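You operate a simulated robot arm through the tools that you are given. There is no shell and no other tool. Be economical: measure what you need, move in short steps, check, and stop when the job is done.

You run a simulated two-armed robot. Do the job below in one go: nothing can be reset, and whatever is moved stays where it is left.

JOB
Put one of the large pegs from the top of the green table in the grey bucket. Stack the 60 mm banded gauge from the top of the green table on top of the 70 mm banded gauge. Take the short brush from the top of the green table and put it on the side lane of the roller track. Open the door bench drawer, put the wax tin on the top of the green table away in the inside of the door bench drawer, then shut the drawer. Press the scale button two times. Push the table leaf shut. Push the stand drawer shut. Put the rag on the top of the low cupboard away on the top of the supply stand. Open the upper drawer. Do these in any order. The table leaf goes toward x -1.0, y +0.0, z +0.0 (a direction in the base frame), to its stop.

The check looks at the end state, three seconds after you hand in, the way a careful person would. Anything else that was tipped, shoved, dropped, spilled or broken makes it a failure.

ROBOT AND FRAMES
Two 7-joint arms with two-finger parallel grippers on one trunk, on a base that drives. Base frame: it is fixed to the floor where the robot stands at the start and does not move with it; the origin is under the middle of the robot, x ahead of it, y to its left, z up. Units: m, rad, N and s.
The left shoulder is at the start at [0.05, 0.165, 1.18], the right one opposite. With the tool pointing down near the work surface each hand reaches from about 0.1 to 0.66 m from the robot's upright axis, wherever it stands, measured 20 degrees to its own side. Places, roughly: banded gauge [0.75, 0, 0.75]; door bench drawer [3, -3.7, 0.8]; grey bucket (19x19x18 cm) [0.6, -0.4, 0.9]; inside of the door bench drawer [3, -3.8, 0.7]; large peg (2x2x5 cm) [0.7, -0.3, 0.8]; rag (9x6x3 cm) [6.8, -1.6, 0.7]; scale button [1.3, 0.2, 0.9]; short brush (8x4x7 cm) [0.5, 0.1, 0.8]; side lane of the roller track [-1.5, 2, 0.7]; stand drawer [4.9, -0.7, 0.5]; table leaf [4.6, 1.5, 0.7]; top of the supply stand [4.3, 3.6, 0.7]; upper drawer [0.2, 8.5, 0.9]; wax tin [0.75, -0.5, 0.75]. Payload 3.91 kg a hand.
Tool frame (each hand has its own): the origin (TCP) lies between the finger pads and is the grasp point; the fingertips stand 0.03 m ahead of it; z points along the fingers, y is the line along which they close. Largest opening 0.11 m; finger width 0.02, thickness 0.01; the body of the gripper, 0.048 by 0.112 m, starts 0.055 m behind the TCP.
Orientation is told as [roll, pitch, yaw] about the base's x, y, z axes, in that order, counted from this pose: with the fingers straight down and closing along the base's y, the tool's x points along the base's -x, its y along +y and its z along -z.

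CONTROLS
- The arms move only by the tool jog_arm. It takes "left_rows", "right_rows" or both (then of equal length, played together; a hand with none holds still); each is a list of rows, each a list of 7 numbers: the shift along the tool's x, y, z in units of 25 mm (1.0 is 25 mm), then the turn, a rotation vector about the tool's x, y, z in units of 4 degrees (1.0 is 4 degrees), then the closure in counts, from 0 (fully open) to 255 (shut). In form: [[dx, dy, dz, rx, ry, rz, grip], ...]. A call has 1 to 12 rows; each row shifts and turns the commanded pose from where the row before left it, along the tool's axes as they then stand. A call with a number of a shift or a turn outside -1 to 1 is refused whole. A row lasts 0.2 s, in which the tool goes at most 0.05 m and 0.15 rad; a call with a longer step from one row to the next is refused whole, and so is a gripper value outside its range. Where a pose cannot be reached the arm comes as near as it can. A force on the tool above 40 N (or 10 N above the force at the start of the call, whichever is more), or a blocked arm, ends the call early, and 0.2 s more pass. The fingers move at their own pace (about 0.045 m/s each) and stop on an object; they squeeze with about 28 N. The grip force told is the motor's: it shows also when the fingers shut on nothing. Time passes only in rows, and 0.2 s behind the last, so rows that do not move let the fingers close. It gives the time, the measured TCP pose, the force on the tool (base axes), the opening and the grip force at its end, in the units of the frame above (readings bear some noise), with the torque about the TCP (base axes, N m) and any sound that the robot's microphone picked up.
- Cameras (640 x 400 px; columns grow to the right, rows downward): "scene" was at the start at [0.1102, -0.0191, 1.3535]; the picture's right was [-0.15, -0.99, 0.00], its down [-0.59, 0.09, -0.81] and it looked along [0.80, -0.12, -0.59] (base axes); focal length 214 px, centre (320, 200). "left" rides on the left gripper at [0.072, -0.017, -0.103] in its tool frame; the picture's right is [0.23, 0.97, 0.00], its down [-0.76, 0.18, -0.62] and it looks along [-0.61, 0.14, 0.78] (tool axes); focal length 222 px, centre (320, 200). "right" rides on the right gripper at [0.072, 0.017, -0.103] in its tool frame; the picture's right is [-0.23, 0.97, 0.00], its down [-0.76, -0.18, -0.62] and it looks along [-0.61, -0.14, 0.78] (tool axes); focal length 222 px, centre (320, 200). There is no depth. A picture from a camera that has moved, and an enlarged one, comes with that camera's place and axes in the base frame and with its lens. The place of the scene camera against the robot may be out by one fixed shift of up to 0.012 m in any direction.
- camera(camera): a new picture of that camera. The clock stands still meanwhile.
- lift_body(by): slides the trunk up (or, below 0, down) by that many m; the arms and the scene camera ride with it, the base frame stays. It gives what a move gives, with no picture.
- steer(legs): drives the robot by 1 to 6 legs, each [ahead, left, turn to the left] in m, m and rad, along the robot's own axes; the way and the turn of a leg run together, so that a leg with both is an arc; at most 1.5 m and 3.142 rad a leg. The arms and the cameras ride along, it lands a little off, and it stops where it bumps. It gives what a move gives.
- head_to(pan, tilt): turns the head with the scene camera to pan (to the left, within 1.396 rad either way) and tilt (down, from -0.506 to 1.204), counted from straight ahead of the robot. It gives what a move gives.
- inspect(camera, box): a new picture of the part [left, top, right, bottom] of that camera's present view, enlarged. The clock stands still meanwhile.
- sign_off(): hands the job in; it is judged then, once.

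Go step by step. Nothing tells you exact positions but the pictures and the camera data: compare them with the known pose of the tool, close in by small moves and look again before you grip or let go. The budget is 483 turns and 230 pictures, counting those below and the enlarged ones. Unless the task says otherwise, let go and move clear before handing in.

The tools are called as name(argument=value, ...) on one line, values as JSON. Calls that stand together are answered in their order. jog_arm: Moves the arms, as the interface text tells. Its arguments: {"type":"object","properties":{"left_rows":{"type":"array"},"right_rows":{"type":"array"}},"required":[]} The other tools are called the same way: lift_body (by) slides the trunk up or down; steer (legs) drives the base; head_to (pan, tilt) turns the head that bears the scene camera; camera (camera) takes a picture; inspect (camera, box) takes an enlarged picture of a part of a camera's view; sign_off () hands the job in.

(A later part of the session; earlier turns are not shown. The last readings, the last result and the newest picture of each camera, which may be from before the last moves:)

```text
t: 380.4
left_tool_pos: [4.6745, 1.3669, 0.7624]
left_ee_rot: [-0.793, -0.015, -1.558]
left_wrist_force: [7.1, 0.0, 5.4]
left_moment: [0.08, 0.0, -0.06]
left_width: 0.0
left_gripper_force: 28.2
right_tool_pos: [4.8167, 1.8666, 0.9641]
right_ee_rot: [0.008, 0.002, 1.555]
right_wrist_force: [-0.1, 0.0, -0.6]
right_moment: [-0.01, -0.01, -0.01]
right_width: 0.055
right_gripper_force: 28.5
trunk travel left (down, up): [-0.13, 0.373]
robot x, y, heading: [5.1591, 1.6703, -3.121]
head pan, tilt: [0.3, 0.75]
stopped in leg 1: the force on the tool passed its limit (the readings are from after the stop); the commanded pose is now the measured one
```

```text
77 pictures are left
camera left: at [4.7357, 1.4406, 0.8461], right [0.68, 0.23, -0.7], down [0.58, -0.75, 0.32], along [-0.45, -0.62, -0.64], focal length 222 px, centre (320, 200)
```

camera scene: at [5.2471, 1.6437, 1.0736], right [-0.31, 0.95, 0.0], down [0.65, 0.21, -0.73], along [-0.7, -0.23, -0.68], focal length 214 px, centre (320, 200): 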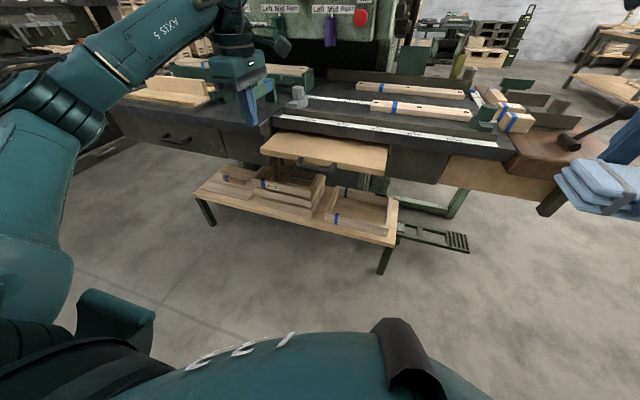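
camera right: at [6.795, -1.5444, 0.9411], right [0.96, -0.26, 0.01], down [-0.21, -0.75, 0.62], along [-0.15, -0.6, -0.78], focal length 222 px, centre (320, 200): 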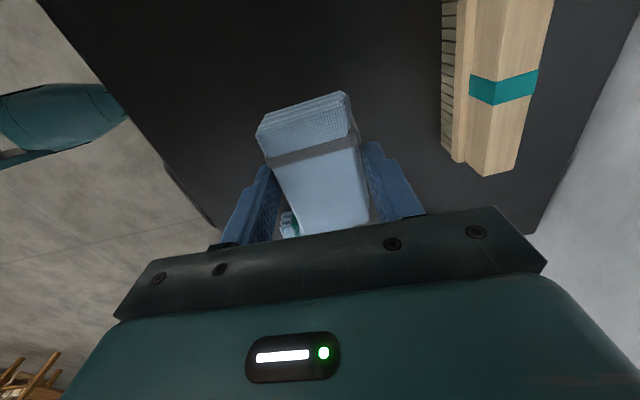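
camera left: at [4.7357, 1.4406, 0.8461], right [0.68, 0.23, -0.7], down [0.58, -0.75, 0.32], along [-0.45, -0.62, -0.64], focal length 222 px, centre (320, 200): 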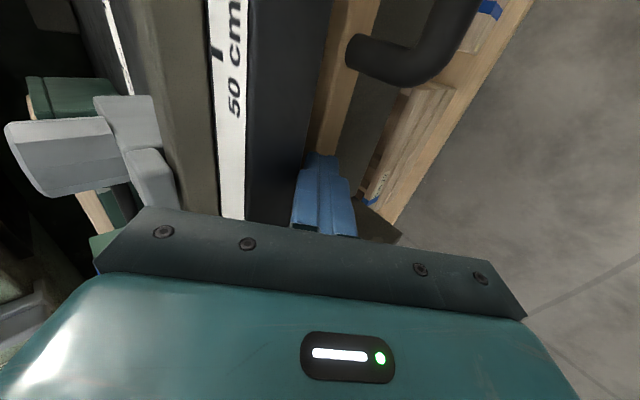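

steer(legs=[[-0.45, 0, 0]])

lift_body(by=0.27)

head_to(pan=0.1, tilt=0.55)

inspect(camera="scene", box=[180, 140, 420, 290])

```text
t: 383.2
left_tool_pos: [5.1214, 1.3736, 0.7616]
left_ee_rot: [-0.792, -0.015, -1.56]
left_wrist_force: [0.3, 0.3, -0.2]
left_moment: [0.05, 0.04, 0.0]
left_width: 0.0
left_gripper_force: 28.5
right_tool_pos: [5.2643, 1.8745, 0.9646]
right_ee_rot: [0.01, -0.001, 1.553]
right_wrist_force: [0.0, 0.0, -0.9]
right_moment: [0.01, 0.0, 0.01]
right_width: 0.0551
right_gripper_force: 27.8
trunk travel left (down, up): [-0.13, 0.373]
robot x, y, heading: [5.6074, 1.6817, -3.126]
head pan, tilt: [0.3, 0.75]
```

```text
t: 385.9
left_tool_pos: [5.1212, 1.3746, 1.0316]
left_ee_rot: [-0.793, -0.013, -1.56]
left_wrist_force: [-0.3, 0.2, 0.0]
left_moment: [0.03, -0.01, -0.01]
left_width: 0.0
left_gripper_force: 27.9
right_tool_pos: [5.2644, 1.875, 1.2342]
right_ee_rot: [0.009, -0.001, 1.554]
right_wrist_force: [-0.5, 0.4, -1.3]
right_moment: [0.0, 0.01, 0.03]
right_width: 0.0549
right_gripper_force: 27.6
trunk travel left (down, up): [-0.4, 0.103]
robot x, y, heading: [5.6062, 1.6778, -3.125]
head pan, tilt: [0.3, 0.75]
```

```text
t: 386.6
left_tool_pos: [5.1224, 1.3749, 1.0314]
left_ee_rot: [-0.792, -0.015, -1.562]
left_wrist_force: [-0.6, -0.3, 0.6]
left_moment: [0.0, 0.0, 0.05]
left_width: 0.0
left_gripper_force: 28.3
right_tool_pos: [5.2652, 1.8738, 1.2336]
right_ee_rot: [0.008, -0.001, 1.554]
right_wrist_force: [-0.1, 0.2, 0.0]
right_moment: [0.03, -0.02, -0.01]
right_width: 0.055
right_gripper_force: 27.9
trunk travel left (down, up): [-0.4, 0.103]
robot x, y, heading: [5.6017, 1.6832, -3.128]
head pan, tilt: [0.099, 0.55]
```

```text
2.67 times, centred on (300, 215) of scene
camera zoom: at [5.4818, 1.6639, 1.3609], right [-0.12, 0.99, 0.0], down [0.52, 0.06, -0.85], along [-0.85, -0.1, -0.52], focal length 572 px, centre (373, 160)
```

zoom: 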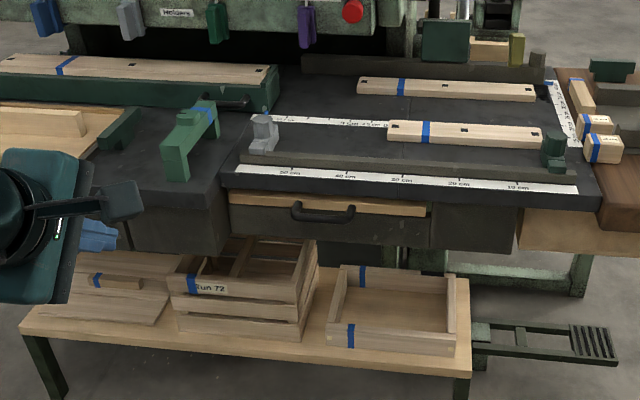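

The leaf is flush now. Next the supply stand near [4.3,3.6] for the rag.

steer(legs=[[0, 0, -1.3]])

head_to(pan=0.2, tilt=0.4)

camera(camera="scene")

```text
t: 390.3
left_tool_pos: [5.1957, 2.0791, 1.0301]
left_ee_rot: [-0.792, -0.013, -2.893]
left_wrist_force: [0.5, 0.4, -0.9]
left_moment: [-0.01, -0.01, 0.03]
left_width: 0.0004
left_gripper_force: 28.2
right_tool_pos: [5.7148, 2.0582, 1.2329]
right_ee_rot: [0.009, -0.004, 0.222]
right_wrist_force: [0.4, 0.9, 0.0]
right_moment: [0.01, 0.01, 0.0]
right_width: 0.0552
right_gripper_force: 28.0
trunk travel left (down, up): [-0.4, 0.103]
robot x, y, heading: [5.6062, 1.6816, 1.819]
head pan, tilt: [0.099, 0.55]
```

```text
t: 391.0
left_tool_pos: [5.1935, 2.079, 1.0305]
left_ee_rot: [-0.791, -0.013, -2.891]
left_wrist_force: [-0.3, -0.2, -0.1]
left_moment: [-0.02, -0.02, 0.02]
left_width: 0.0
left_gripper_force: 28.0
right_tool_pos: [5.7144, 2.0574, 1.233]
right_ee_rot: [0.008, -0.001, 0.222]
right_wrist_force: [0.1, 0.1, -0.7]
right_moment: [0.03, 0.0, 0.01]
right_width: 0.0549
right_gripper_force: 28.2
trunk travel left (down, up): [-0.4, 0.103]
robot x, y, heading: [5.6056, 1.6745, 1.822]
head pan, tilt: [0.201, 0.4]
```

```text
75 pictures are left
camera scene: at [5.5521, 1.7866, 1.3747], right [0.9, 0.44, 0.0], down [0.17, -0.35, -0.92], along [-0.41, 0.83, -0.39], focal length 214 px, centre (320, 200)
```

scene: 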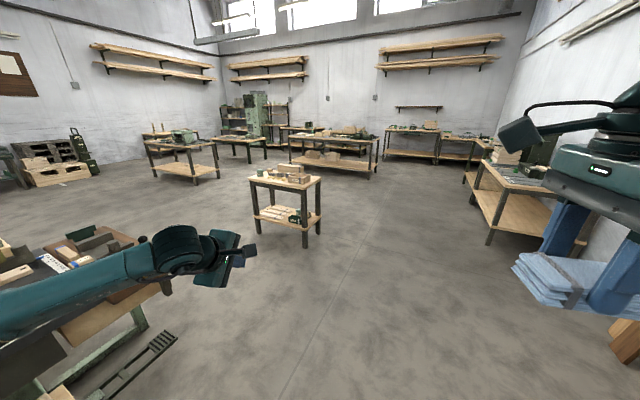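

inspect(camera="scene", box=[230, 150, 350, 250])

```text
4.00 times, centred on (290, 200) of scene
camera zoom: at [5.5521, 1.7866, 1.3747], right [0.9, 0.44, 0.0], down [0.17, -0.35, -0.92], along [-0.41, 0.83, -0.39], focal length 858 px, centre (440, 200)
```

zoom: 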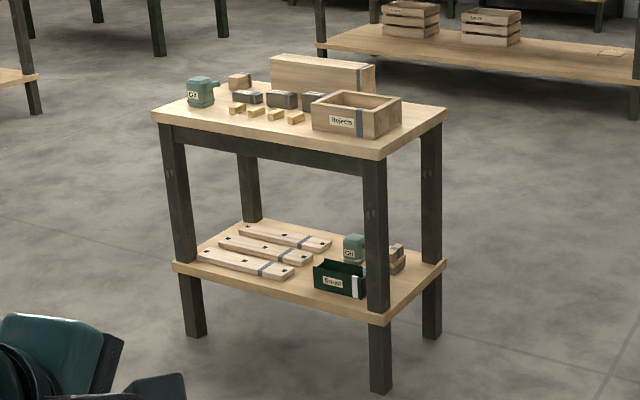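

The supply stand's items carry grey bands, which confirms the grey-banded rag. Free strip at the stand's front edge around [4.28,3.355]. I drive in front of it.

steer(legs=[[0, 0, -0.25], [1.05, 0, 0], [0, 0.8, 0], [0, 0.8, 0]])

head_to(pan=-0.4, tilt=0.6)

camera(camera="scene")

```text
t: 405.1
left_tool_pos: [3.717, 3.2607, 1.0302]
left_ee_rot: [-0.792, -0.014, 3.114]
left_wrist_force: [0.2, -0.1, 0.8]
left_moment: [0.01, -0.04, -0.01]
left_width: 0.0
left_gripper_force: 27.9
right_tool_pos: [4.2096, 3.0989, 1.2347]
right_ee_rot: [0.011, -0.002, -0.058]
right_wrist_force: [-0.3, 0.8, -0.1]
right_moment: [0.02, 0.02, 0.01]
right_width: 0.0551
right_gripper_force: 28.2
trunk travel left (down, up): [-0.4, 0.103]
robot x, y, heading: [4.0053, 2.7668, 1.548]
head pan, tilt: [0.201, 0.4]
```

```text
t: 406.1
left_tool_pos: [3.7169, 3.2608, 1.0309]
left_ee_rot: [-0.791, -0.014, 3.115]
left_wrist_force: [1.2, 0.2, 0.5]
left_moment: [-0.01, 0.04, -0.02]
left_width: 0.0
left_gripper_force: 28.3
right_tool_pos: [4.211, 3.0986, 1.2332]
right_ee_rot: [0.009, -0.002, -0.058]
right_wrist_force: [-0.9, -0.1, -0.4]
right_moment: [0.03, -0.01, 0.01]
right_width: 0.055
right_gripper_force: 28.1
trunk travel left (down, up): [-0.4, 0.103]
robot x, y, heading: [4.0066, 2.7643, 1.548]
head pan, tilt: [-0.4, 0.6]
```

```text
73 pictures are left
camera scene: at [4.0348, 2.869, 1.3565], right [0.91, -0.41, 0.0], down [-0.23, -0.52, -0.83], along [0.34, 0.75, -0.56], focal length 214 px, centre (320, 200)
```

scene: 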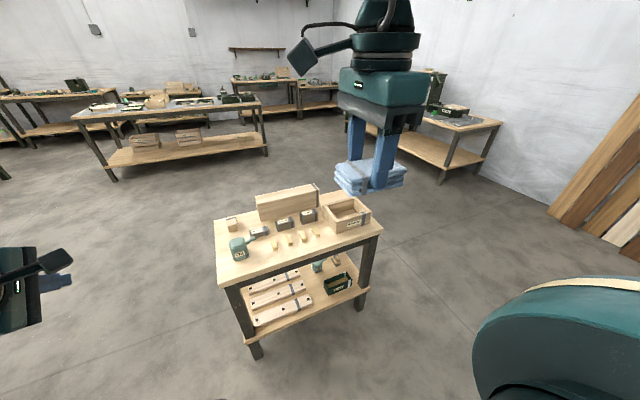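

inspect(camera="scene", box=[200, 170, 400, 295])

```text
3.20 times, centred on (300, 232) of scene
camera zoom: at [4.0348, 2.869, 1.3565], right [0.91, -0.41, 0.0], down [-0.23, -0.52, -0.83], along [0.34, 0.75, -0.56], focal length 686 px, centre (384, 96)
```

zoom: 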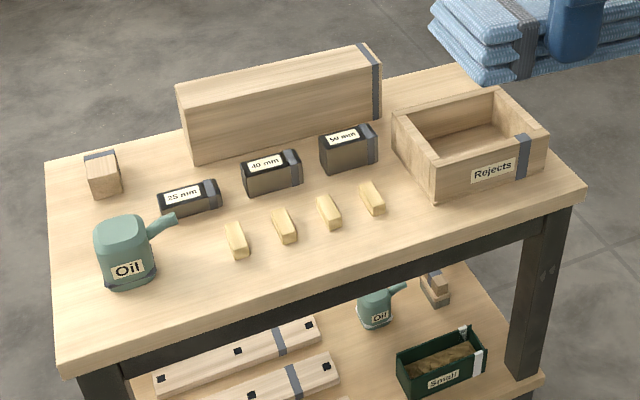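

Stand top is at z≈0.67, front edge y≈3.42, with a free band to y≈3.51. I aim for [4.35,3.462] between the brass pieces and the Rejects box.

steer(legs=[[0.18, 0, 0.02]])

lift_body(by=-0.28)

jog_arm(right_rows=[[-0.6, 0.75, 0, 0, 0, 0, 255], [-0.6, 0.75, 0, 0, 0, 0, 255], [-0.6, 0.75, 0, 0, 0, 0, 255], [-0.6, 0.75, 0, 0, 0, 0, 255], [-0.6, 0.75, 0, 0, 0, 0, 255], [-0.6, 0.75, 0, 0, 0, 0, 255], [-0.6, 0.75, 0, 0, 0, 0, 255], [-0.6, 0.75, 0, 0, 0, 0, 255]])

camera(camera="right")

camera(camera="scene")

```text
t: 407.6
left_tool_pos: [3.7127, 3.4349, 1.031]
left_ee_rot: [-0.79, -0.015, 3.127]
left_wrist_force: [0.2, 0.3, -0.1]
left_moment: [0.01, -0.02, 0.03]
left_width: 0.0002
left_gripper_force: 27.9
right_tool_pos: [4.2089, 3.2803, 1.2326]
right_ee_rot: [0.01, -0.002, -0.042]
right_wrist_force: [-0.3, 0.3, -0.2]
right_moment: [-0.02, -0.02, 0.03]
right_width: 0.0549
right_gripper_force: 28.1
trunk travel left (down, up): [-0.4, 0.103]
robot x, y, heading: [4.0086, 2.946, 1.564]
head pan, tilt: [-0.4, 0.6]
```

```text
t: 410.5
left_tool_pos: [3.7115, 3.4332, 0.7501]
left_ee_rot: [-0.793, -0.014, 3.127]
left_wrist_force: [0.4, -0.5, -0.2]
left_moment: [0.0, -0.02, -0.01]
left_width: 0.0
left_gripper_force: 27.9
right_tool_pos: [4.2073, 3.2787, 0.9533]
right_ee_rot: [0.009, -0.002, -0.041]
right_wrist_force: [0.2, -1.4, 0.1]
right_moment: [0.01, 0.0, -0.01]
right_width: 0.0548
right_gripper_force: 28.1
trunk travel left (down, up): [-0.12, 0.383]
robot x, y, heading: [4.0043, 2.9454, 1.563]
head pan, tilt: [-0.4, 0.6]
```

```text
t: 412.3
left_tool_pos: [3.712, 3.4326, 0.751]
left_ee_rot: [-0.792, -0.015, 3.127]
left_wrist_force: [-1.3, -0.7, 0.5]
left_moment: [0.0, 0.01, 0.02]
left_width: 0.0002
left_gripper_force: 27.9
right_tool_pos: [4.3354, 3.423, 0.9553]
right_ee_rot: [0.009, -0.003, -0.043]
right_wrist_force: [0.4, -0.1, -0.1]
right_moment: [0.0, -0.01, -0.01]
right_width: 0.0548
right_gripper_force: 28.5
trunk travel left (down, up): [-0.12, 0.383]
robot x, y, heading: [4.0055, 2.9425, 1.561]
head pan, tilt: [-0.4, 0.6]
```

```text
71 pictures are left
camera right: at [4.265, 3.4429, 1.0591], right [0.27, 0.96, 0.01], down [0.75, -0.21, 0.62], along [0.6, -0.16, -0.78], focal length 222 px, centre (320, 200)
```

right: 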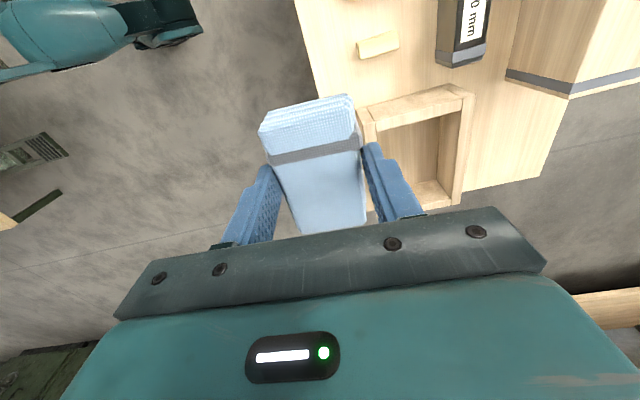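

```text
70 pictures are left
camera scene: at [4.0357, 3.0472, 1.0765], right [0.92, -0.4, 0.0], down [-0.22, -0.52, -0.82], along [0.33, 0.76, -0.57], focal length 214 px, centre (320, 200)
```

scene: 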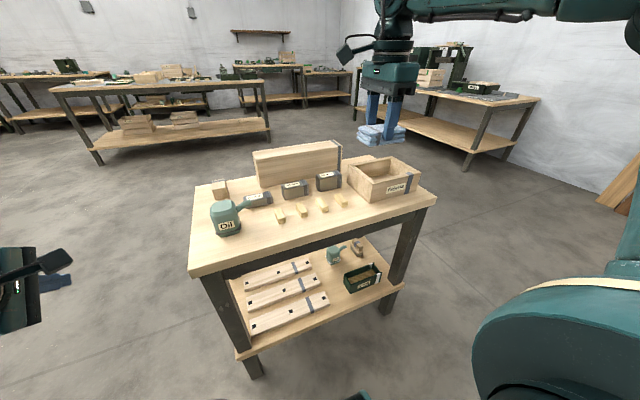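

Close up, the front band is too narrow next to the box, but the rear-right corner of the stand (around [4.51,3.74]) has ample room. I'll approach from the stand's right end.

lift_body(by=0.28)

steer(legs=[[-0.3, 0, 0], [0, -1.25, 0], [0.75, 0, 0], [0, 0, 1.57]])

head_to(pan=-0.2, tilt=0.65)

camera(camera="scene")

```text
t: 415.1
left_tool_pos: [3.7116, 3.4335, 1.0309]
left_ee_rot: [-0.792, -0.015, 3.128]
left_wrist_force: [0.7, -0.5, 1.1]
left_moment: [0.02, -0.03, 0.03]
left_width: 0.0001
left_gripper_force: 28.2
right_tool_pos: [4.3351, 3.4232, 1.2348]
right_ee_rot: [0.011, -0.003, -0.041]
right_wrist_force: [0.4, 0.2, -0.5]
right_moment: [0.02, -0.03, 0.01]
right_width: 0.0549
right_gripper_force: 28.3
trunk travel left (down, up): [-0.4, 0.103]
robot x, y, heading: [4.0083, 2.9383, 1.559]
head pan, tilt: [-0.4, 0.6]
```

```text
t: 430.8
left_tool_pos: [4.8059, 3.0892, 1.0309]
left_ee_rot: [-0.794, -0.013, -1.582]
left_wrist_force: [-0.3, -0.5, -0.5]
left_moment: [-0.02, 0.01, 0.01]
left_width: 0.0
left_gripper_force: 27.1
right_tool_pos: [4.8141, 3.7128, 1.2356]
right_ee_rot: [0.009, -0.003, 1.532]
right_wrist_force: [-0.5, -0.7, -0.5]
right_moment: [0.0, -0.02, 0.01]
right_width: 0.0545
right_gripper_force: 28.0
trunk travel left (down, up): [-0.4, 0.103]
robot x, y, heading: [5.2962, 3.3822, 3.136]
head pan, tilt: [-0.4, 0.6]
```

```text
t: 431.5
left_tool_pos: [4.8054, 3.0892, 1.0323]
left_ee_rot: [-0.79, -0.015, -1.581]
left_wrist_force: [0.0, 0.6, 0.5]
left_moment: [0.0, 0.02, 0.02]
left_width: 0.0002
left_gripper_force: 28.2
right_tool_pos: [4.8141, 3.7125, 1.2368]
right_ee_rot: [0.01, -0.002, 1.532]
right_wrist_force: [-0.5, 0.0, 0.0]
right_moment: [-0.02, -0.01, -0.02]
right_width: 0.0549
right_gripper_force: 28.1
trunk travel left (down, up): [-0.4, 0.103]
robot x, y, heading: [5.2909, 3.3885, 3.136]
head pan, tilt: [-0.201, 0.649]
```

```text
69 pictures are left
camera scene: at [5.1767, 3.3967, 1.3522], right [0.2, 0.98, 0.0], down [0.59, -0.12, -0.8], along [-0.78, 0.16, -0.6], focal length 214 px, centre (320, 200)
```

scene: 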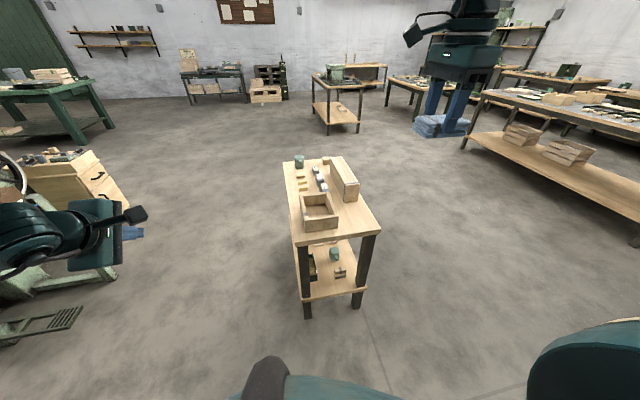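

Free corner is x 4.37–4.57, y 3.63–3.78. I drive ahead and lower over [4.475,3.71].

steer(legs=[[0.33, 0, 0]])

lift_body(by=-0.28)

camera(camera="right")

head_to(pan=-0.4, tilt=0.75)

camera(camera="scene")

```text
t: 433.7
left_tool_pos: [4.4745, 3.0864, 1.031]
left_ee_rot: [-0.792, -0.013, -1.575]
left_wrist_force: [-0.5, -0.1, -0.4]
left_moment: [-0.03, 0.02, 0.04]
left_width: 0.0
left_gripper_force: 27.4
right_tool_pos: [4.479, 3.711, 1.2354]
right_ee_rot: [0.01, -0.002, 1.539]
right_wrist_force: [-0.1, -0.2, -0.7]
right_moment: [-0.03, -0.02, -0.01]
right_width: 0.055
right_gripper_force: 28.1
trunk travel left (down, up): [-0.4, 0.103]
robot x, y, heading: [4.9649, 3.3849, -3.139]
head pan, tilt: [-0.201, 0.649]
```

```text
t: 436.5
left_tool_pos: [4.4753, 3.0866, 0.7514]
left_ee_rot: [-0.794, -0.013, -1.575]
left_wrist_force: [-0.4, 0.0, -0.2]
left_moment: [0.02, 0.01, -0.01]
left_width: 0.0
left_gripper_force: 27.3
right_tool_pos: [4.4791, 3.7098, 0.9565]
right_ee_rot: [0.009, -0.002, 1.539]
right_wrist_force: [0.2, 0.6, -0.4]
right_moment: [-0.01, 0.01, -0.01]
right_width: 0.0547
right_gripper_force: 27.7
trunk travel left (down, up): [-0.12, 0.383]
robot x, y, heading: [4.9609, 3.3832, -3.14]
head pan, tilt: [-0.201, 0.649]
```

```text
68 pictures are left
camera right: at [4.4618, 3.6377, 1.0595], right [-0.97, 0.26, 0.01], down [0.21, 0.75, 0.62], along [0.15, 0.6, -0.78], focal length 222 px, centre (320, 200)
```

right: 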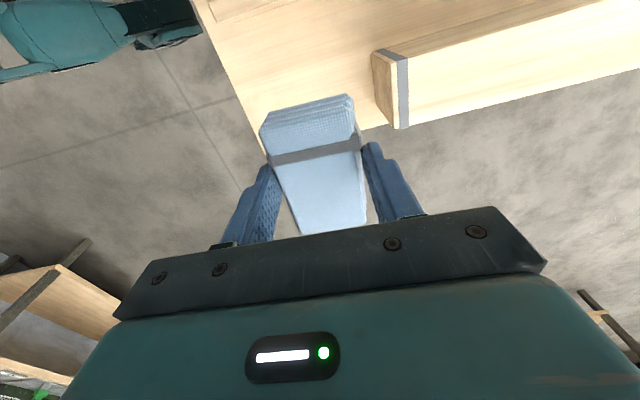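

```text
t: 437.2
left_tool_pos: [4.4749, 3.0854, 0.7517]
left_ee_rot: [-0.789, -0.014, -1.573]
left_wrist_force: [-0.6, 0.2, 0.5]
left_moment: [0.01, -0.02, -0.04]
left_width: 0.0
left_gripper_force: 28.0
right_tool_pos: [4.4791, 3.7101, 0.9558]
right_ee_rot: [0.01, -0.001, 1.539]
right_wrist_force: [-0.5, 0.5, -1.0]
right_moment: [-0.05, -0.02, 0.0]
right_width: 0.055
right_gripper_force: 28.2
trunk travel left (down, up): [-0.12, 0.383]
robot x, y, heading: [4.9645, 3.3838, -3.139]
head pan, tilt: [-0.4, 0.75]
```

```text
67 pictures are left
camera scene: at [4.8524, 3.411, 1.0636], right [0.39, 0.92, 0.0], down [0.63, -0.26, -0.73], along [-0.67, 0.28, -0.68], focal length 214 px, centre (320, 200)
```

scene: 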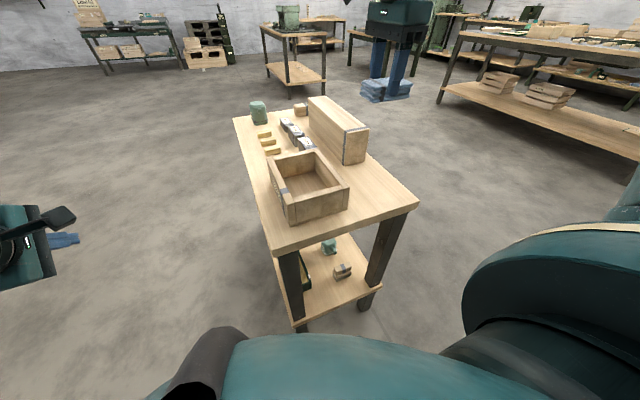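

jog_arm(right_rows=[[0, -0.5, 0.9, 0, 0, 0, 255], [0, 0, 0.9, 0, 0, 0, 255], [0, 0, 0.9, 0, 0, 0, 255], [0, 0, 0.9, 0, 0, 0, 255], [0, 0, 0.9, 0, 0, 0, 255], [0, 0, 0.9, 0, 0, 0, 255], [0, 0, 0.9, 0, 0, 0, 255], [0, 0, 0.9, 0, 0, 0, 255], [0, 0, 0.9, 0, 0, 0, 255], [0, 0, 0.9, 0, 0, 0, 255]])

camera(camera="right")

inspect(camera="scene", box=[220, 80, 460, 240])

```text
t: 439.6
left_tool_pos: [4.4759, 3.0858, 0.7518]
left_ee_rot: [-0.795, -0.013, -1.577]
left_wrist_force: [0.2, -0.2, -0.1]
left_moment: [0.01, 0.02, 0.01]
left_width: 0.0002
left_gripper_force: 28.3
right_tool_pos: [4.4876, 3.711, 0.7417]
right_ee_rot: [0.025, -0.005, 1.536]
right_wrist_force: [6.6, 1.0, 23.5]
right_moment: [0.07, -0.7, -0.02]
right_width: 0.0552
right_gripper_force: 27.5
trunk travel left (down, up): [-0.12, 0.383]
robot x, y, heading: [4.9639, 3.3808, -3.141]
head pan, tilt: [-0.4, 0.75]
stopped in row 10 (right hand): the force on the tool passed its limit (the readings are from after the stop); the commanded pose is now the measured one
```

```text
66 pictures are left
camera right: at [4.4714, 3.6379, 0.8457], right [-0.97, 0.26, 0.02], down [0.22, 0.75, 0.62], along [0.14, 0.6, -0.78], focal length 222 px, centre (320, 200)
```

right: 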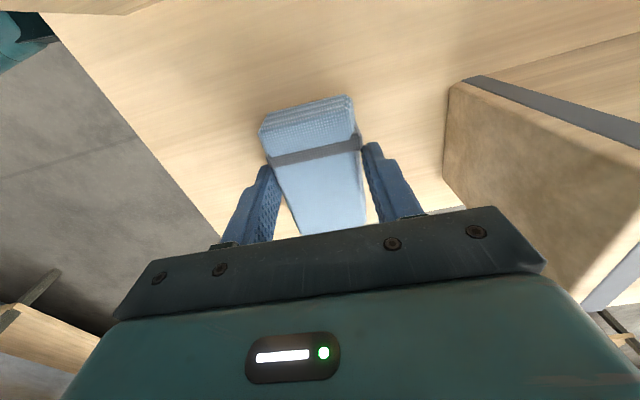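

```text
2.50 times, centred on (340, 160) of scene
camera zoom: at [4.8546, 3.4103, 1.0642], right [0.39, 0.92, 0.0], down [0.63, -0.26, -0.73], along [-0.68, 0.28, -0.68], focal length 536 px, centre (270, 300)
```

zoom: 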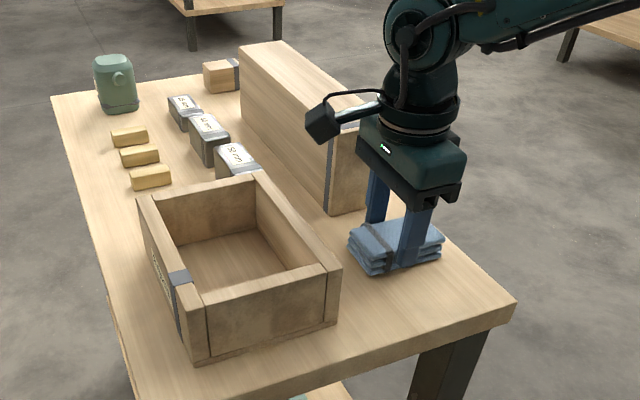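

Contact; the rag is on the stand top with clearance all around. I ease up and release.

jog_arm(right_rows=[[0, 0, -0.15, 0, 0, 0, 255], [0, 0, 0, 0, 0, 0, 100], [0, 0, 0, 0, 0, 0, 80], [0, 0, 0, 0, 0, 0, 70], [0, 0, -0.4, 0, 0, 0, 70], [0, 0, -0.8, 0, 0, 0, 60], [0, 0, -1, 0, 0, 0, 60], [0, 0, -1, 0, 0, 0, 60], [0, 0, -1, 0, 0, 0, 60], [0, 0, -1, 0, 0, 0, 60]])

lift_body(by=0.2)

camera(camera="right")

```text
t: 441.8
left_tool_pos: [4.4742, 3.0862, 0.7511]
left_ee_rot: [-0.789, -0.012, -1.576]
left_wrist_force: [0.6, 0.8, 0.5]
left_moment: [-0.01, -0.01, -0.05]
left_width: 0.0
left_gripper_force: 27.7
right_tool_pos: [4.4903, 3.7103, 0.8723]
right_ee_rot: [0.017, -0.002, 1.538]
right_wrist_force: [-0.7, -0.3, 0.2]
right_moment: [-0.02, -0.02, -0.01]
right_width: 0.0842
right_gripper_force: 0.0
trunk travel left (down, up): [-0.12, 0.383]
robot x, y, heading: [4.9625, 3.3881, -3.14]
head pan, tilt: [-0.4, 0.75]
```

```text
t: 443.9
left_tool_pos: [4.4744, 3.0864, 0.9514]
left_ee_rot: [-0.791, -0.013, -1.575]
left_wrist_force: [0.7, 0.3, -0.1]
left_moment: [-0.01, 0.01, 0.01]
left_width: 0.0
left_gripper_force: 28.3
right_tool_pos: [4.4908, 3.7111, 1.0706]
right_ee_rot: [0.019, -0.001, 1.538]
right_wrist_force: [0.0, -0.1, -0.8]
right_moment: [0.03, 0.03, 0.0]
right_width: 0.0843
right_gripper_force: 0.1
trunk travel left (down, up): [-0.32, 0.183]
robot x, y, heading: [4.9628, 3.3896, -3.137]
head pan, tilt: [-0.4, 0.75]
```

```text
64 pictures are left
camera right: at [4.4737, 3.6381, 1.1757], right [-0.97, 0.26, 0.02], down [0.21, 0.75, 0.62], along [0.15, 0.6, -0.78], focal length 222 px, centre (320, 200)
```

right: 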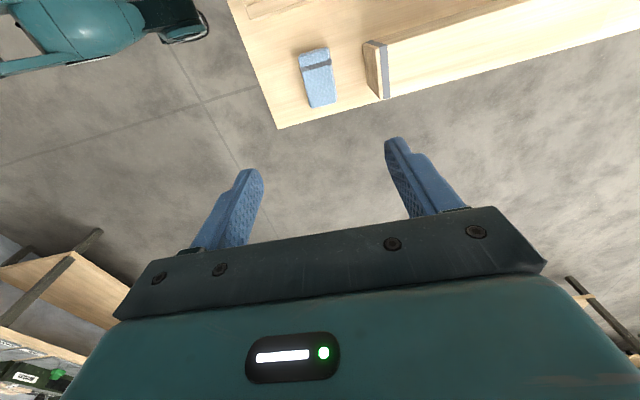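

Rag delivered. Now the upper drawer near [0.2,8.5]: I back off and look in that direction.

lift_body(by=0.1)

steer(legs=[[-0.4, 0, 0], [0, 0, -0.8]])

head_to(pan=0.0, tilt=0.25)

camera(camera="scene")

```text
t: 445.2
left_tool_pos: [4.4742, 3.0873, 1.0514]
left_ee_rot: [-0.79, -0.015, -1.577]
left_wrist_force: [-0.2, -1.0, -0.2]
left_moment: [0.01, -0.01, 0.01]
left_width: 0.0
left_gripper_force: 27.0
right_tool_pos: [4.4891, 3.7096, 1.171]
right_ee_rot: [0.019, -0.004, 1.539]
right_wrist_force: [-0.6, -0.5, -0.7]
right_moment: [0.0, 0.01, 0.02]
right_width: 0.0841
right_gripper_force: 0.0
trunk travel left (down, up): [-0.42, 0.083]
robot x, y, heading: [4.9653, 3.3824, -3.138]
head pan, tilt: [-0.4, 0.75]
```

```text
t: 449.9
left_tool_pos: [4.821, 3.5525, 1.0514]
left_ee_rot: [-0.793, -0.015, -2.424]
left_wrist_force: [0.5, -0.8, -0.4]
left_moment: [0.02, -0.03, 0.04]
left_width: 0.0
left_gripper_force: 28.1
right_tool_pos: [5.2993, 3.9548, 1.1719]
right_ee_rot: [0.019, -0.001, 0.689]
right_wrist_force: [-0.8, -0.1, 0.8]
right_moment: [-0.01, -0.03, -0.02]
right_width: 0.0844
right_gripper_force: 0.1
trunk travel left (down, up): [-0.42, 0.083]
robot x, y, heading: [5.3651, 3.3824, 2.293]
head pan, tilt: [-0.4, 0.75]
```

```text
t: 450.9
left_tool_pos: [4.8222, 3.553, 1.0508]
left_ee_rot: [-0.792, -0.014, -2.424]
left_wrist_force: [0.3, -0.6, 0.5]
left_moment: [-0.01, 0.02, -0.03]
left_width: 0.0001
left_gripper_force: 27.8
right_tool_pos: [5.2996, 3.9537, 1.1721]
right_ee_rot: [0.02, -0.002, 0.688]
right_wrist_force: [0.0, -0.4, -0.4]
right_moment: [-0.01, 0.01, 0.01]
right_width: 0.0841
right_gripper_force: 0.1
trunk travel left (down, up): [-0.42, 0.083]
robot x, y, heading: [5.3715, 3.3839, 2.295]
head pan, tilt: [0.0, 0.25]
```

```text
63 pictures are left
camera scene: at [5.2816, 3.4703, 1.4086], right [0.75, 0.66, 0.0], down [0.16, -0.19, -0.97], along [-0.64, 0.73, -0.25], focal length 214 px, centre (320, 200)
```

scene: 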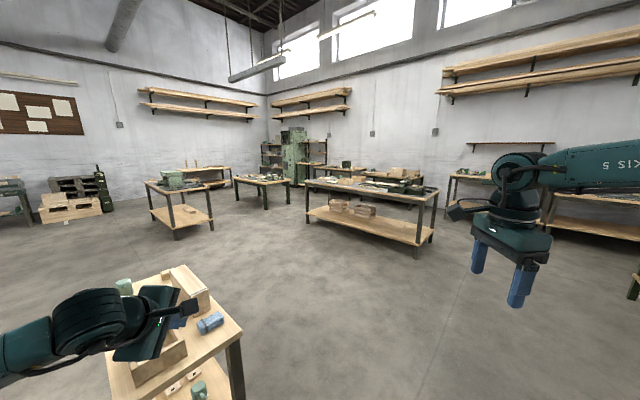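

inspect(camera="scene", box=[140, 110, 340, 235])

```text
3.20 times, centred on (240, 172) of scene
camera zoom: at [5.2816, 3.4703, 1.4086], right [0.75, 0.66, 0.0], down [0.16, -0.19, -0.97], along [-0.64, 0.73, -0.25], focal length 686 px, centre (576, 288)
```

zoom: 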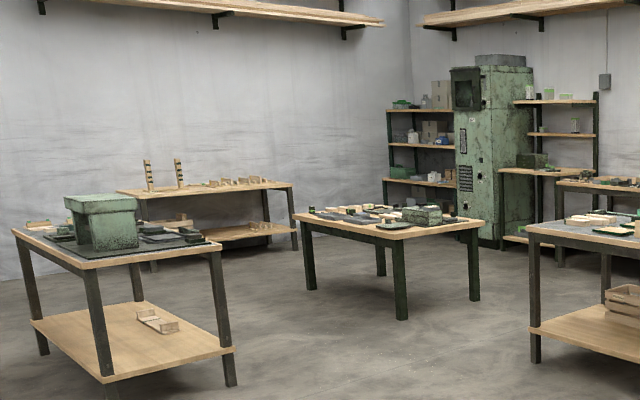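

The target seems by the green locker/shelf in the far corner. I drive through the gap between the tables.

steer(legs=[[0, -0.4, 0], [1.2, 0, 0], [1.1, 0, 0], [0, 0, 0.85], [1.05, 0, 0], [1.0, 0, 0]])

steer(legs=[[0, 0, -1.3]])

camera(camera="scene")

```text
t: 475.9
left_tool_pos: [1.6652, 5.0621, 1.0512]
left_ee_rot: [-0.792, -0.015, -1.583]
left_wrist_force: [-1.2, 0.3, -0.4]
left_moment: [0.03, -0.02, -0.01]
left_width: 0.0002
left_gripper_force: 27.8
right_tool_pos: [1.6862, 5.6867, 1.172]
right_ee_rot: [0.019, -0.002, 1.529]
right_wrist_force: [-0.3, -0.4, -0.4]
right_moment: [-0.02, -0.01, 0.04]
right_width: 0.0842
right_gripper_force: 0.0
trunk travel left (down, up): [-0.42, 0.083]
robot x, y, heading: [2.1529, 5.3612, 3.132]
head pan, tilt: [0.0, 0.25]
```

```text
t: 479.5
left_tool_pos: [1.7453, 5.7546, 1.0524]
left_ee_rot: [-0.793, -0.014, -2.891]
left_wrist_force: [-0.1, 0.0, -0.5]
left_moment: [-0.02, 0.01, -0.03]
left_width: 0.0
left_gripper_force: 27.7
right_tool_pos: [2.3518, 5.8975, 1.1718]
right_ee_rot: [0.018, 0.0, 0.221]
right_wrist_force: [-0.3, -0.3, 0.7]
right_moment: [0.03, -0.01, 0.01]
right_width: 0.0846
right_gripper_force: 0.1
trunk travel left (down, up): [-0.42, 0.083]
robot x, y, heading: [2.1575, 5.3573, 1.826]
head pan, tilt: [0.0, 0.25]
```

```text
61 pictures are left
camera scene: at [2.1204, 5.4709, 1.4087], right [0.97, 0.25, 0.0], down [0.06, -0.24, -0.97], along [-0.25, 0.94, -0.25], focal length 214 px, centre (320, 200)
```

scene: 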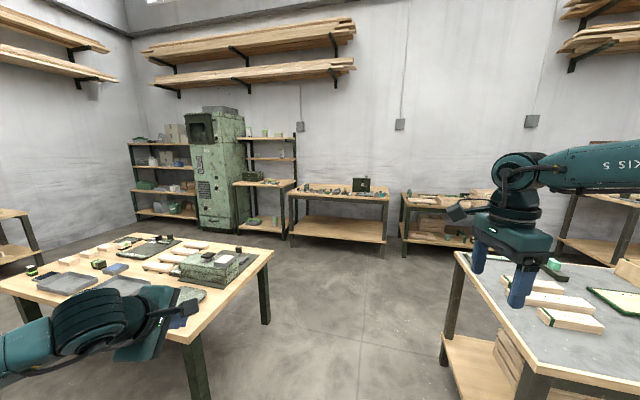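

inspect(camera="scene", box=[120, 100, 320, 250])

```text
2.67 times, centred on (220, 175) of scene
camera zoom: at [2.1204, 5.4709, 1.4087], right [0.97, 0.25, 0.0], down [0.06, -0.24, -0.97], along [-0.25, 0.94, -0.25], focal length 572 px, centre (587, 267)
```

zoom: 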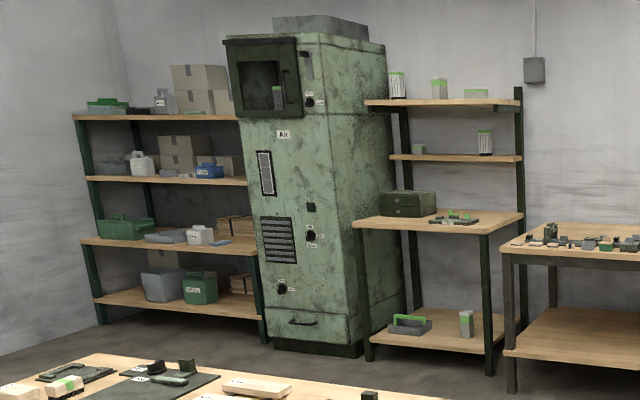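

A small two-drawer chest stands on the shelf right of the locker (≈[0.15,8.6,0.88]). I drive through the corridor toward it.

steer(legs=[[0, 0.0, -0.255], [0, 0.08, 0], [0.95, 0, 0], [0.9, 0, 0], [0, 0.85, 0], [0, 0.75, 0]])

head_to(pan=0.2, tilt=0.35)

camera(camera="scene")

```text
t: 498.0
left_tool_pos: [0.1876, 7.674, 1.0515]
left_ee_rot: [-0.792, -0.014, 3.138]
left_wrist_force: [0.1, -0.2, 1.3]
left_moment: [0.0, -0.02, -0.01]
left_width: 0.0
left_gripper_force: 27.8
right_tool_pos: [0.8121, 7.6581, 1.1718]
right_ee_rot: [0.02, -0.002, -0.033]
right_wrist_force: [0.3, -0.1, -0.9]
right_moment: [0.0, -0.03, 0.02]
right_width: 0.0841
right_gripper_force: 0.0
trunk travel left (down, up): [-0.42, 0.083]
robot x, y, heading: [0.4871, 7.1863, 1.575]
head pan, tilt: [0.0, 0.25]
```

```text
t: 498.8
left_tool_pos: [0.1885, 7.6734, 1.0518]
left_ee_rot: [-0.791, -0.014, 3.14]
left_wrist_force: [-0.2, -0.2, 0.0]
left_moment: [-0.01, 0.0, 0.01]
left_width: 0.0001
left_gripper_force: 27.6
right_tool_pos: [0.8122, 7.6592, 1.1717]
right_ee_rot: [0.02, -0.002, -0.032]
right_wrist_force: [0.5, 0.7, 0.2]
right_moment: [0.01, -0.02, -0.01]
right_width: 0.0841
right_gripper_force: 0.1
trunk travel left (down, up): [-0.42, 0.083]
robot x, y, heading: [0.4861, 7.1844, 1.573]
head pan, tilt: [0.201, 0.351]
```

```text
59 pictures are left
camera scene: at [0.4636, 7.2999, 1.3993], right [0.98, 0.2, 0.0], down [0.07, -0.34, -0.94], along [-0.19, 0.92, -0.34], focal length 214 px, centre (320, 200)
```

scene: 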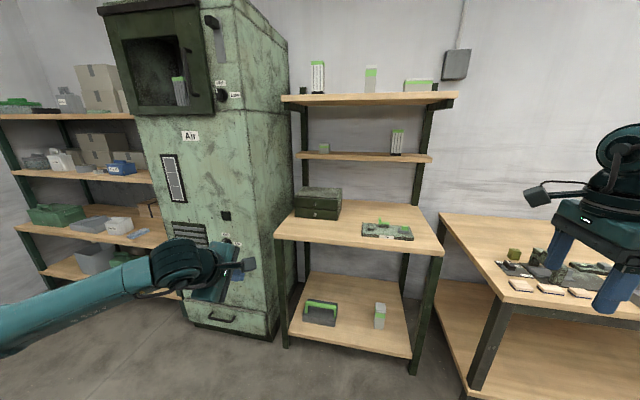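

inspect(camera="scene", box=[270, 170, 390, 245])

```text
5.33 times, centred on (330, 208) of scene
camera zoom: at [0.4636, 7.2999, 1.3993], right [0.98, 0.2, 0.0], down [0.07, -0.34, -0.94], along [-0.19, 0.92, -0.34], focal length 1144 px, centre (267, 160)
```

zoom: 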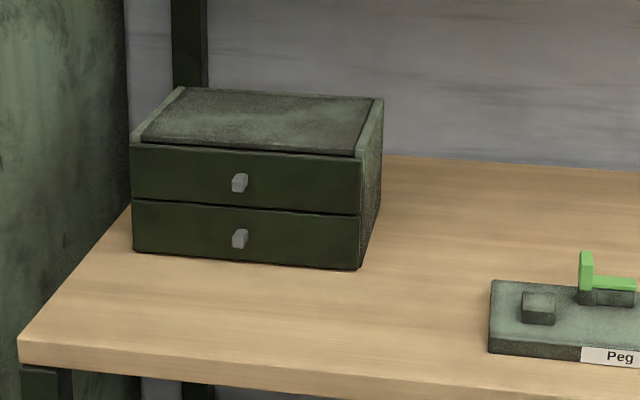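

The upper knob is at about [0.166,8.53,0.907]. I make the left hand horizontal again, with the fingers partly open.

jog_arm(left_rows=[[0, 0, 0, 1, 0, 0, 130], [0, 0, 0, 1, 0, 0, 130], [0, 0, 0, 1, 0, 0, 130], [0, 0, 0, 1, 0, 0, 130], [0, 0, 0, 1, 0, 0, 130], [0, 0, 0, 1, 0, 0, 130], [0, 0, 0, 1, 0, 0, 130], [0, 0, 0, 1, 0, 0, 130], [0, 0, 0, 1, 0, 0, 130], [0, 0, 0, 0.5, 0, 0, 130]])

lift_body(by=-0.15)

steer(legs=[[0.55, 0.0, 0.0]])

camera(camera="left")

camera(camera="scene")

```text
t: 500.9
left_tool_pos: [0.2002, 7.6763, 1.0556]
left_ee_rot: [-1.175, -0.013, 3.112]
left_wrist_force: [0.2, -0.3, 0.1]
left_moment: [-0.03, 0.02, -0.03]
left_width: 0.0541
left_gripper_force: 0.1
left hand out of reach, approached as far as the arm can: row 6, 7, 8, 9, 10
right_tool_pos: [0.8138, 7.6585, 1.1724]
right_ee_rot: [0.02, -0.001, -0.032]
right_wrist_force: [0.6, 0.1, -0.1]
right_moment: [0.01, -0.01, 0.0]
right_width: 0.0844
right_gripper_force: 0.0
trunk travel left (down, up): [-0.42, 0.083]
robot x, y, heading: [0.4881, 7.1873, 1.568]
head pan, tilt: [0.201, 0.351]
```

```text
t: 502.7
left_tool_pos: [0.1999, 7.6758, 0.9063]
left_ee_rot: [-1.173, -0.014, 3.109]
left_wrist_force: [-0.3, -0.1, 0.0]
left_moment: [-0.02, -0.02, -0.02]
left_width: 0.0538
left_gripper_force: 0.0
right_tool_pos: [0.8124, 7.6594, 1.0227]
right_ee_rot: [0.019, 0.0, -0.032]
right_wrist_force: [-0.4, -0.1, -0.2]
right_moment: [0.04, 0.02, -0.03]
right_width: 0.0843
right_gripper_force: 0.0
trunk travel left (down, up): [-0.27, 0.233]
robot x, y, heading: [0.491, 7.1855, 1.575]
head pan, tilt: [0.201, 0.351]
```

```text
t: 505.8
left_tool_pos: [0.185, 8.2126, 0.9067]
left_ee_rot: [-1.173, -0.015, 3.127]
left_wrist_force: [0.0, -0.6, -0.5]
left_moment: [0.0, -0.03, -0.01]
left_width: 0.0539
left_gripper_force: 0.1
right_tool_pos: [0.7968, 8.2071, 1.0218]
right_ee_rot: [0.02, -0.001, -0.013]
right_wrist_force: [-0.1, -0.3, 0.6]
right_moment: [-0.02, -0.01, 0.02]
right_width: 0.0838
right_gripper_force: 0.0
trunk travel left (down, up): [-0.27, 0.233]
robot x, y, heading: [0.4793, 7.7265, 1.585]
head pan, tilt: [0.201, 0.351]
```

```text
57 pictures are left
camera left: at [0.2575, 8.1232, 0.9612], right [0.21, -0.38, -0.9], down [-0.77, -0.63, 0.09], along [-0.6, 0.67, -0.43], focal length 222 px, centre (320, 200)
```

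left: 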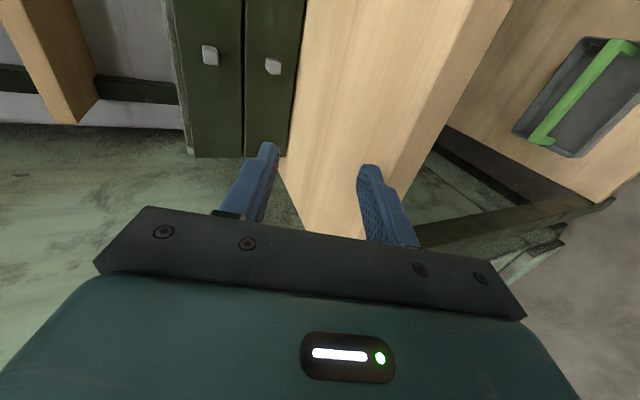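

```text
56 pictures are left
camera scene: at [0.4544, 7.8414, 1.2492], right [0.98, 0.22, 0.0], down [0.08, -0.34, -0.94], along [-0.21, 0.92, -0.34], focal length 214 px, centre (320, 200)
```

scene: 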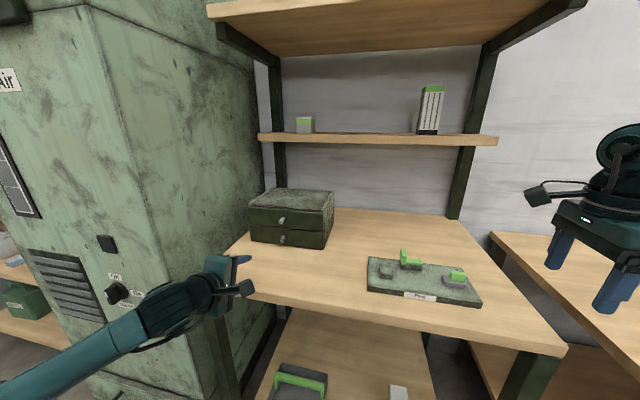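

Triangulating gives the upper knob at about [0.20,8.42,0.951]. I extend and level the hand a bit more, raise the trunk 5 cm and look.

jog_arm(left_rows=[[0, -0.35, 0.85, 0, 0, 0, 130], [0, -0.35, 0.85, 0, 0, 0, 130], [0, 0, 0, 1, 0, 0, 130], [0, 0, 0, 1, 0, 0, 130], [0, 0, 0, 0.7, 0, 0, 150], [0, 0, 0, 0, 0, 0, 150]])

lift_body(by=0.05)

camera(camera="left")

```text
t: 507.2
left_tool_pos: [0.1872, 8.2584, 0.907]
left_ee_rot: [-1.173, -0.014, 3.129]
left_wrist_force: [-0.3, 0.3, -0.2]
left_moment: [0.01, -0.03, 0.03]
left_width: 0.0454
left_gripper_force: 0.1
left hand out of reach, approached as far as the arm can: row 3, 4
right_tool_pos: [0.7973, 8.2068, 1.0224]
right_ee_rot: [0.019, -0.002, -0.015]
right_wrist_force: [-0.1, 0.1, -1.1]
right_moment: [0.03, 0.01, 0.0]
right_width: 0.0841
right_gripper_force: 0.0
trunk travel left (down, up): [-0.27, 0.233]
robot x, y, heading: [0.4822, 7.7249, 1.592]
head pan, tilt: [0.201, 0.351]
```

```text
t: 508.1
left_tool_pos: [0.1855, 8.2592, 0.9576]
left_ee_rot: [-1.172, -0.015, 3.128]
left_wrist_force: [0.6, 0.1, -0.2]
left_moment: [-0.02, 0.03, 0.0]
left_width: 0.0452
left_gripper_force: 0.0
right_tool_pos: [0.7972, 8.207, 1.0723]
right_ee_rot: [0.02, -0.002, -0.014]
right_wrist_force: [-1.2, 1.0, 0.1]
right_moment: [0.02, -0.02, -0.02]
right_width: 0.0837
right_gripper_force: 0.1
trunk travel left (down, up): [-0.32, 0.183]
robot x, y, heading: [0.4769, 7.7267, 1.591]
head pan, tilt: [0.201, 0.351]
```

```text
55 pictures are left
camera left: at [0.2586, 8.1694, 1.0114], right [0.21, -0.38, -0.9], down [-0.77, -0.63, 0.09], along [-0.6, 0.67, -0.43], focal length 222 px, centre (320, 200)
```

left: 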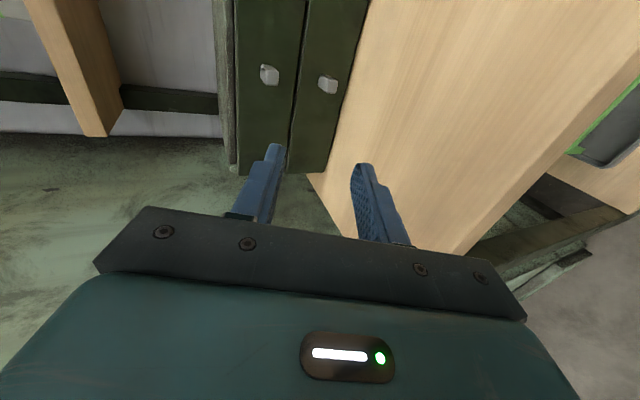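

steer(legs=[[0.11, -0.02, -0.015]])

camera(camera="left")

```text
t: 509.4
left_tool_pos: [0.2128, 8.3784, 0.9556]
left_ee_rot: [-1.17, -0.012, 3.112]
left_wrist_force: [0.1, 0.2, 0.3]
left_moment: [0.0, -0.01, -0.01]
left_width: 0.0455
left_gripper_force: 0.2
right_tool_pos: [0.8243, 8.3152, 1.0717]
right_ee_rot: [0.02, -0.003, -0.029]
right_wrist_force: [0.5, -0.4, -0.6]
right_moment: [-0.02, 0.03, 0.0]
right_width: 0.0844
right_gripper_force: 0.0
trunk travel left (down, up): [-0.32, 0.183]
robot x, y, heading: [0.5021, 7.8417, 1.577]
head pan, tilt: [0.201, 0.351]
```

```text
54 pictures are left
camera left: at [0.2845, 8.2874, 1.0112], right [0.2, -0.38, -0.9], down [-0.78, -0.62, 0.09], along [-0.59, 0.68, -0.43], focal length 222 px, centre (320, 200)
```

left: 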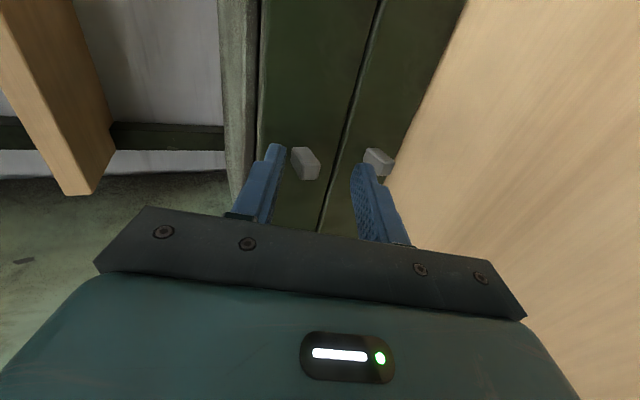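

The upper knob is between the fingers. I raise ~9 mm to centre, narrow the opening and advance slightly.

jog_arm(left_rows=[[0, -0.34, -0.14, 0, 0, 0, 165], [0, 0, 0, 0, 0, 0, 165]])

steer(legs=[[0.014, 0, 0]])

camera(camera="left")

```text
t: 510.0
left_tool_pos: [0.2142, 8.3781, 0.9647]
left_ee_rot: [-1.174, -0.013, 3.111]
left_wrist_force: [-0.3, 0.3, 0.1]
left_moment: [-0.02, 0.0, -0.01]
left_width: 0.0389
left_gripper_force: 0.0
right_tool_pos: [0.8236, 8.3164, 1.0721]
right_ee_rot: [0.018, -0.001, -0.03]
right_wrist_force: [-0.9, -0.1, 0.1]
right_moment: [0.0, 0.0, 0.0]
right_width: 0.0841
right_gripper_force: 0.1
trunk travel left (down, up): [-0.32, 0.183]
robot x, y, heading: [0.5009, 7.8402, 1.575]
head pan, tilt: [0.201, 0.351]
```

```text
t: 510.9
left_tool_pos: [0.214, 8.3886, 0.9667]
left_ee_rot: [-1.174, -0.015, 3.112]
left_wrist_force: [-1.4, -7.9, 0.4]
left_moment: [0.12, -0.05, 0.12]
left_width: 0.037
left_gripper_force: 0.0
right_tool_pos: [0.8216, 8.3278, 1.0724]
right_ee_rot: [0.019, -0.002, -0.028]
right_wrist_force: [-1.2, -0.3, 0.0]
right_moment: [0.04, -0.02, 0.04]
right_width: 0.0841
right_gripper_force: 0.1
trunk travel left (down, up): [-0.32, 0.183]
robot x, y, heading: [0.4979, 7.8549, 1.572]
head pan, tilt: [0.201, 0.351]
stopped in leg 1: the force on the tool passed its limit (the readings are from after the stop); the commanded pose is now the measured one
```

```text
53 pictures are left
camera left: at [0.2853, 8.2972, 1.0216], right [0.2, -0.38, -0.9], down [-0.78, -0.62, 0.09], along [-0.59, 0.68, -0.42], focal length 222 px, centre (320, 200)
```

left: 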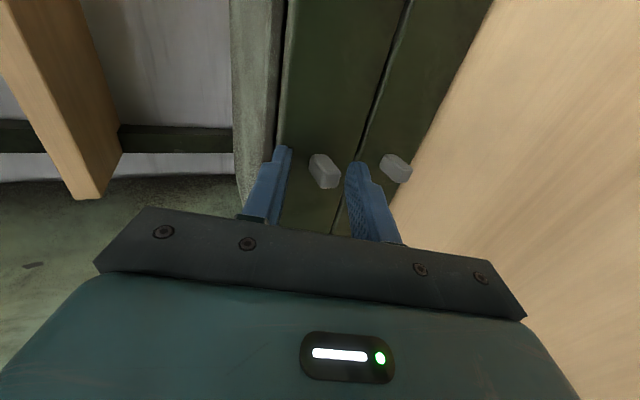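

Upper finger reached the face; the knob is between the fingers at mid-depth. I ease off a touch and close.

jog_arm(left_rows=[[0, 0, -0.08, 0, 0, 0, 200], [0, 0, 0, 0, 0, 0, 255], [0, 0, 0, 0, 0, 0, 255], [0, 0, 0, 0, 0, 0, 255], [0, 0, 0, 0, 0, 0, 255]])

camera(camera="left")

```text
t: 512.1
left_tool_pos: [0.2146, 8.3865, 0.9629]
left_ee_rot: [-1.16, -0.013, 3.111]
left_wrist_force: [0.4, -17.2, -26.3]
left_moment: [-0.19, -0.67, 0.64]
left_width: 0.0194
left_gripper_force: 44.8
right_tool_pos: [0.8215, 8.3283, 1.0716]
right_ee_rot: [0.017, -0.004, -0.027]
right_wrist_force: [0.5, 0.5, -0.4]
right_moment: [-0.01, 0.0, 0.01]
right_width: 0.0841
right_gripper_force: 0.1
trunk travel left (down, up): [-0.32, 0.183]
robot x, y, heading: [0.5021, 7.8526, 1.58]
head pan, tilt: [0.201, 0.351]
```

```text
52 pictures are left
camera left: at [0.285, 8.2963, 1.0182], right [0.2, -0.4, -0.9], down [-0.78, -0.62, 0.1], along [-0.59, 0.68, -0.43], focal length 222 px, centre (320, 200)
```

left: 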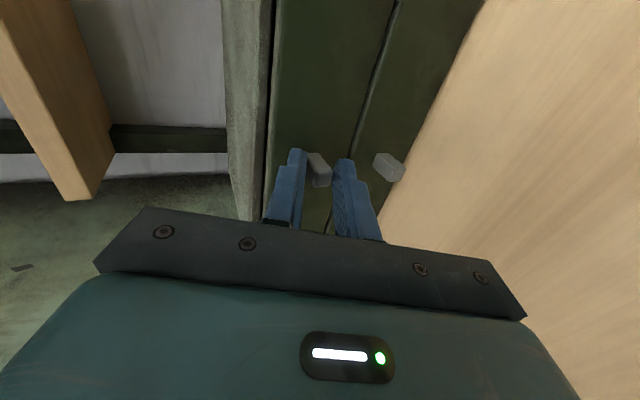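

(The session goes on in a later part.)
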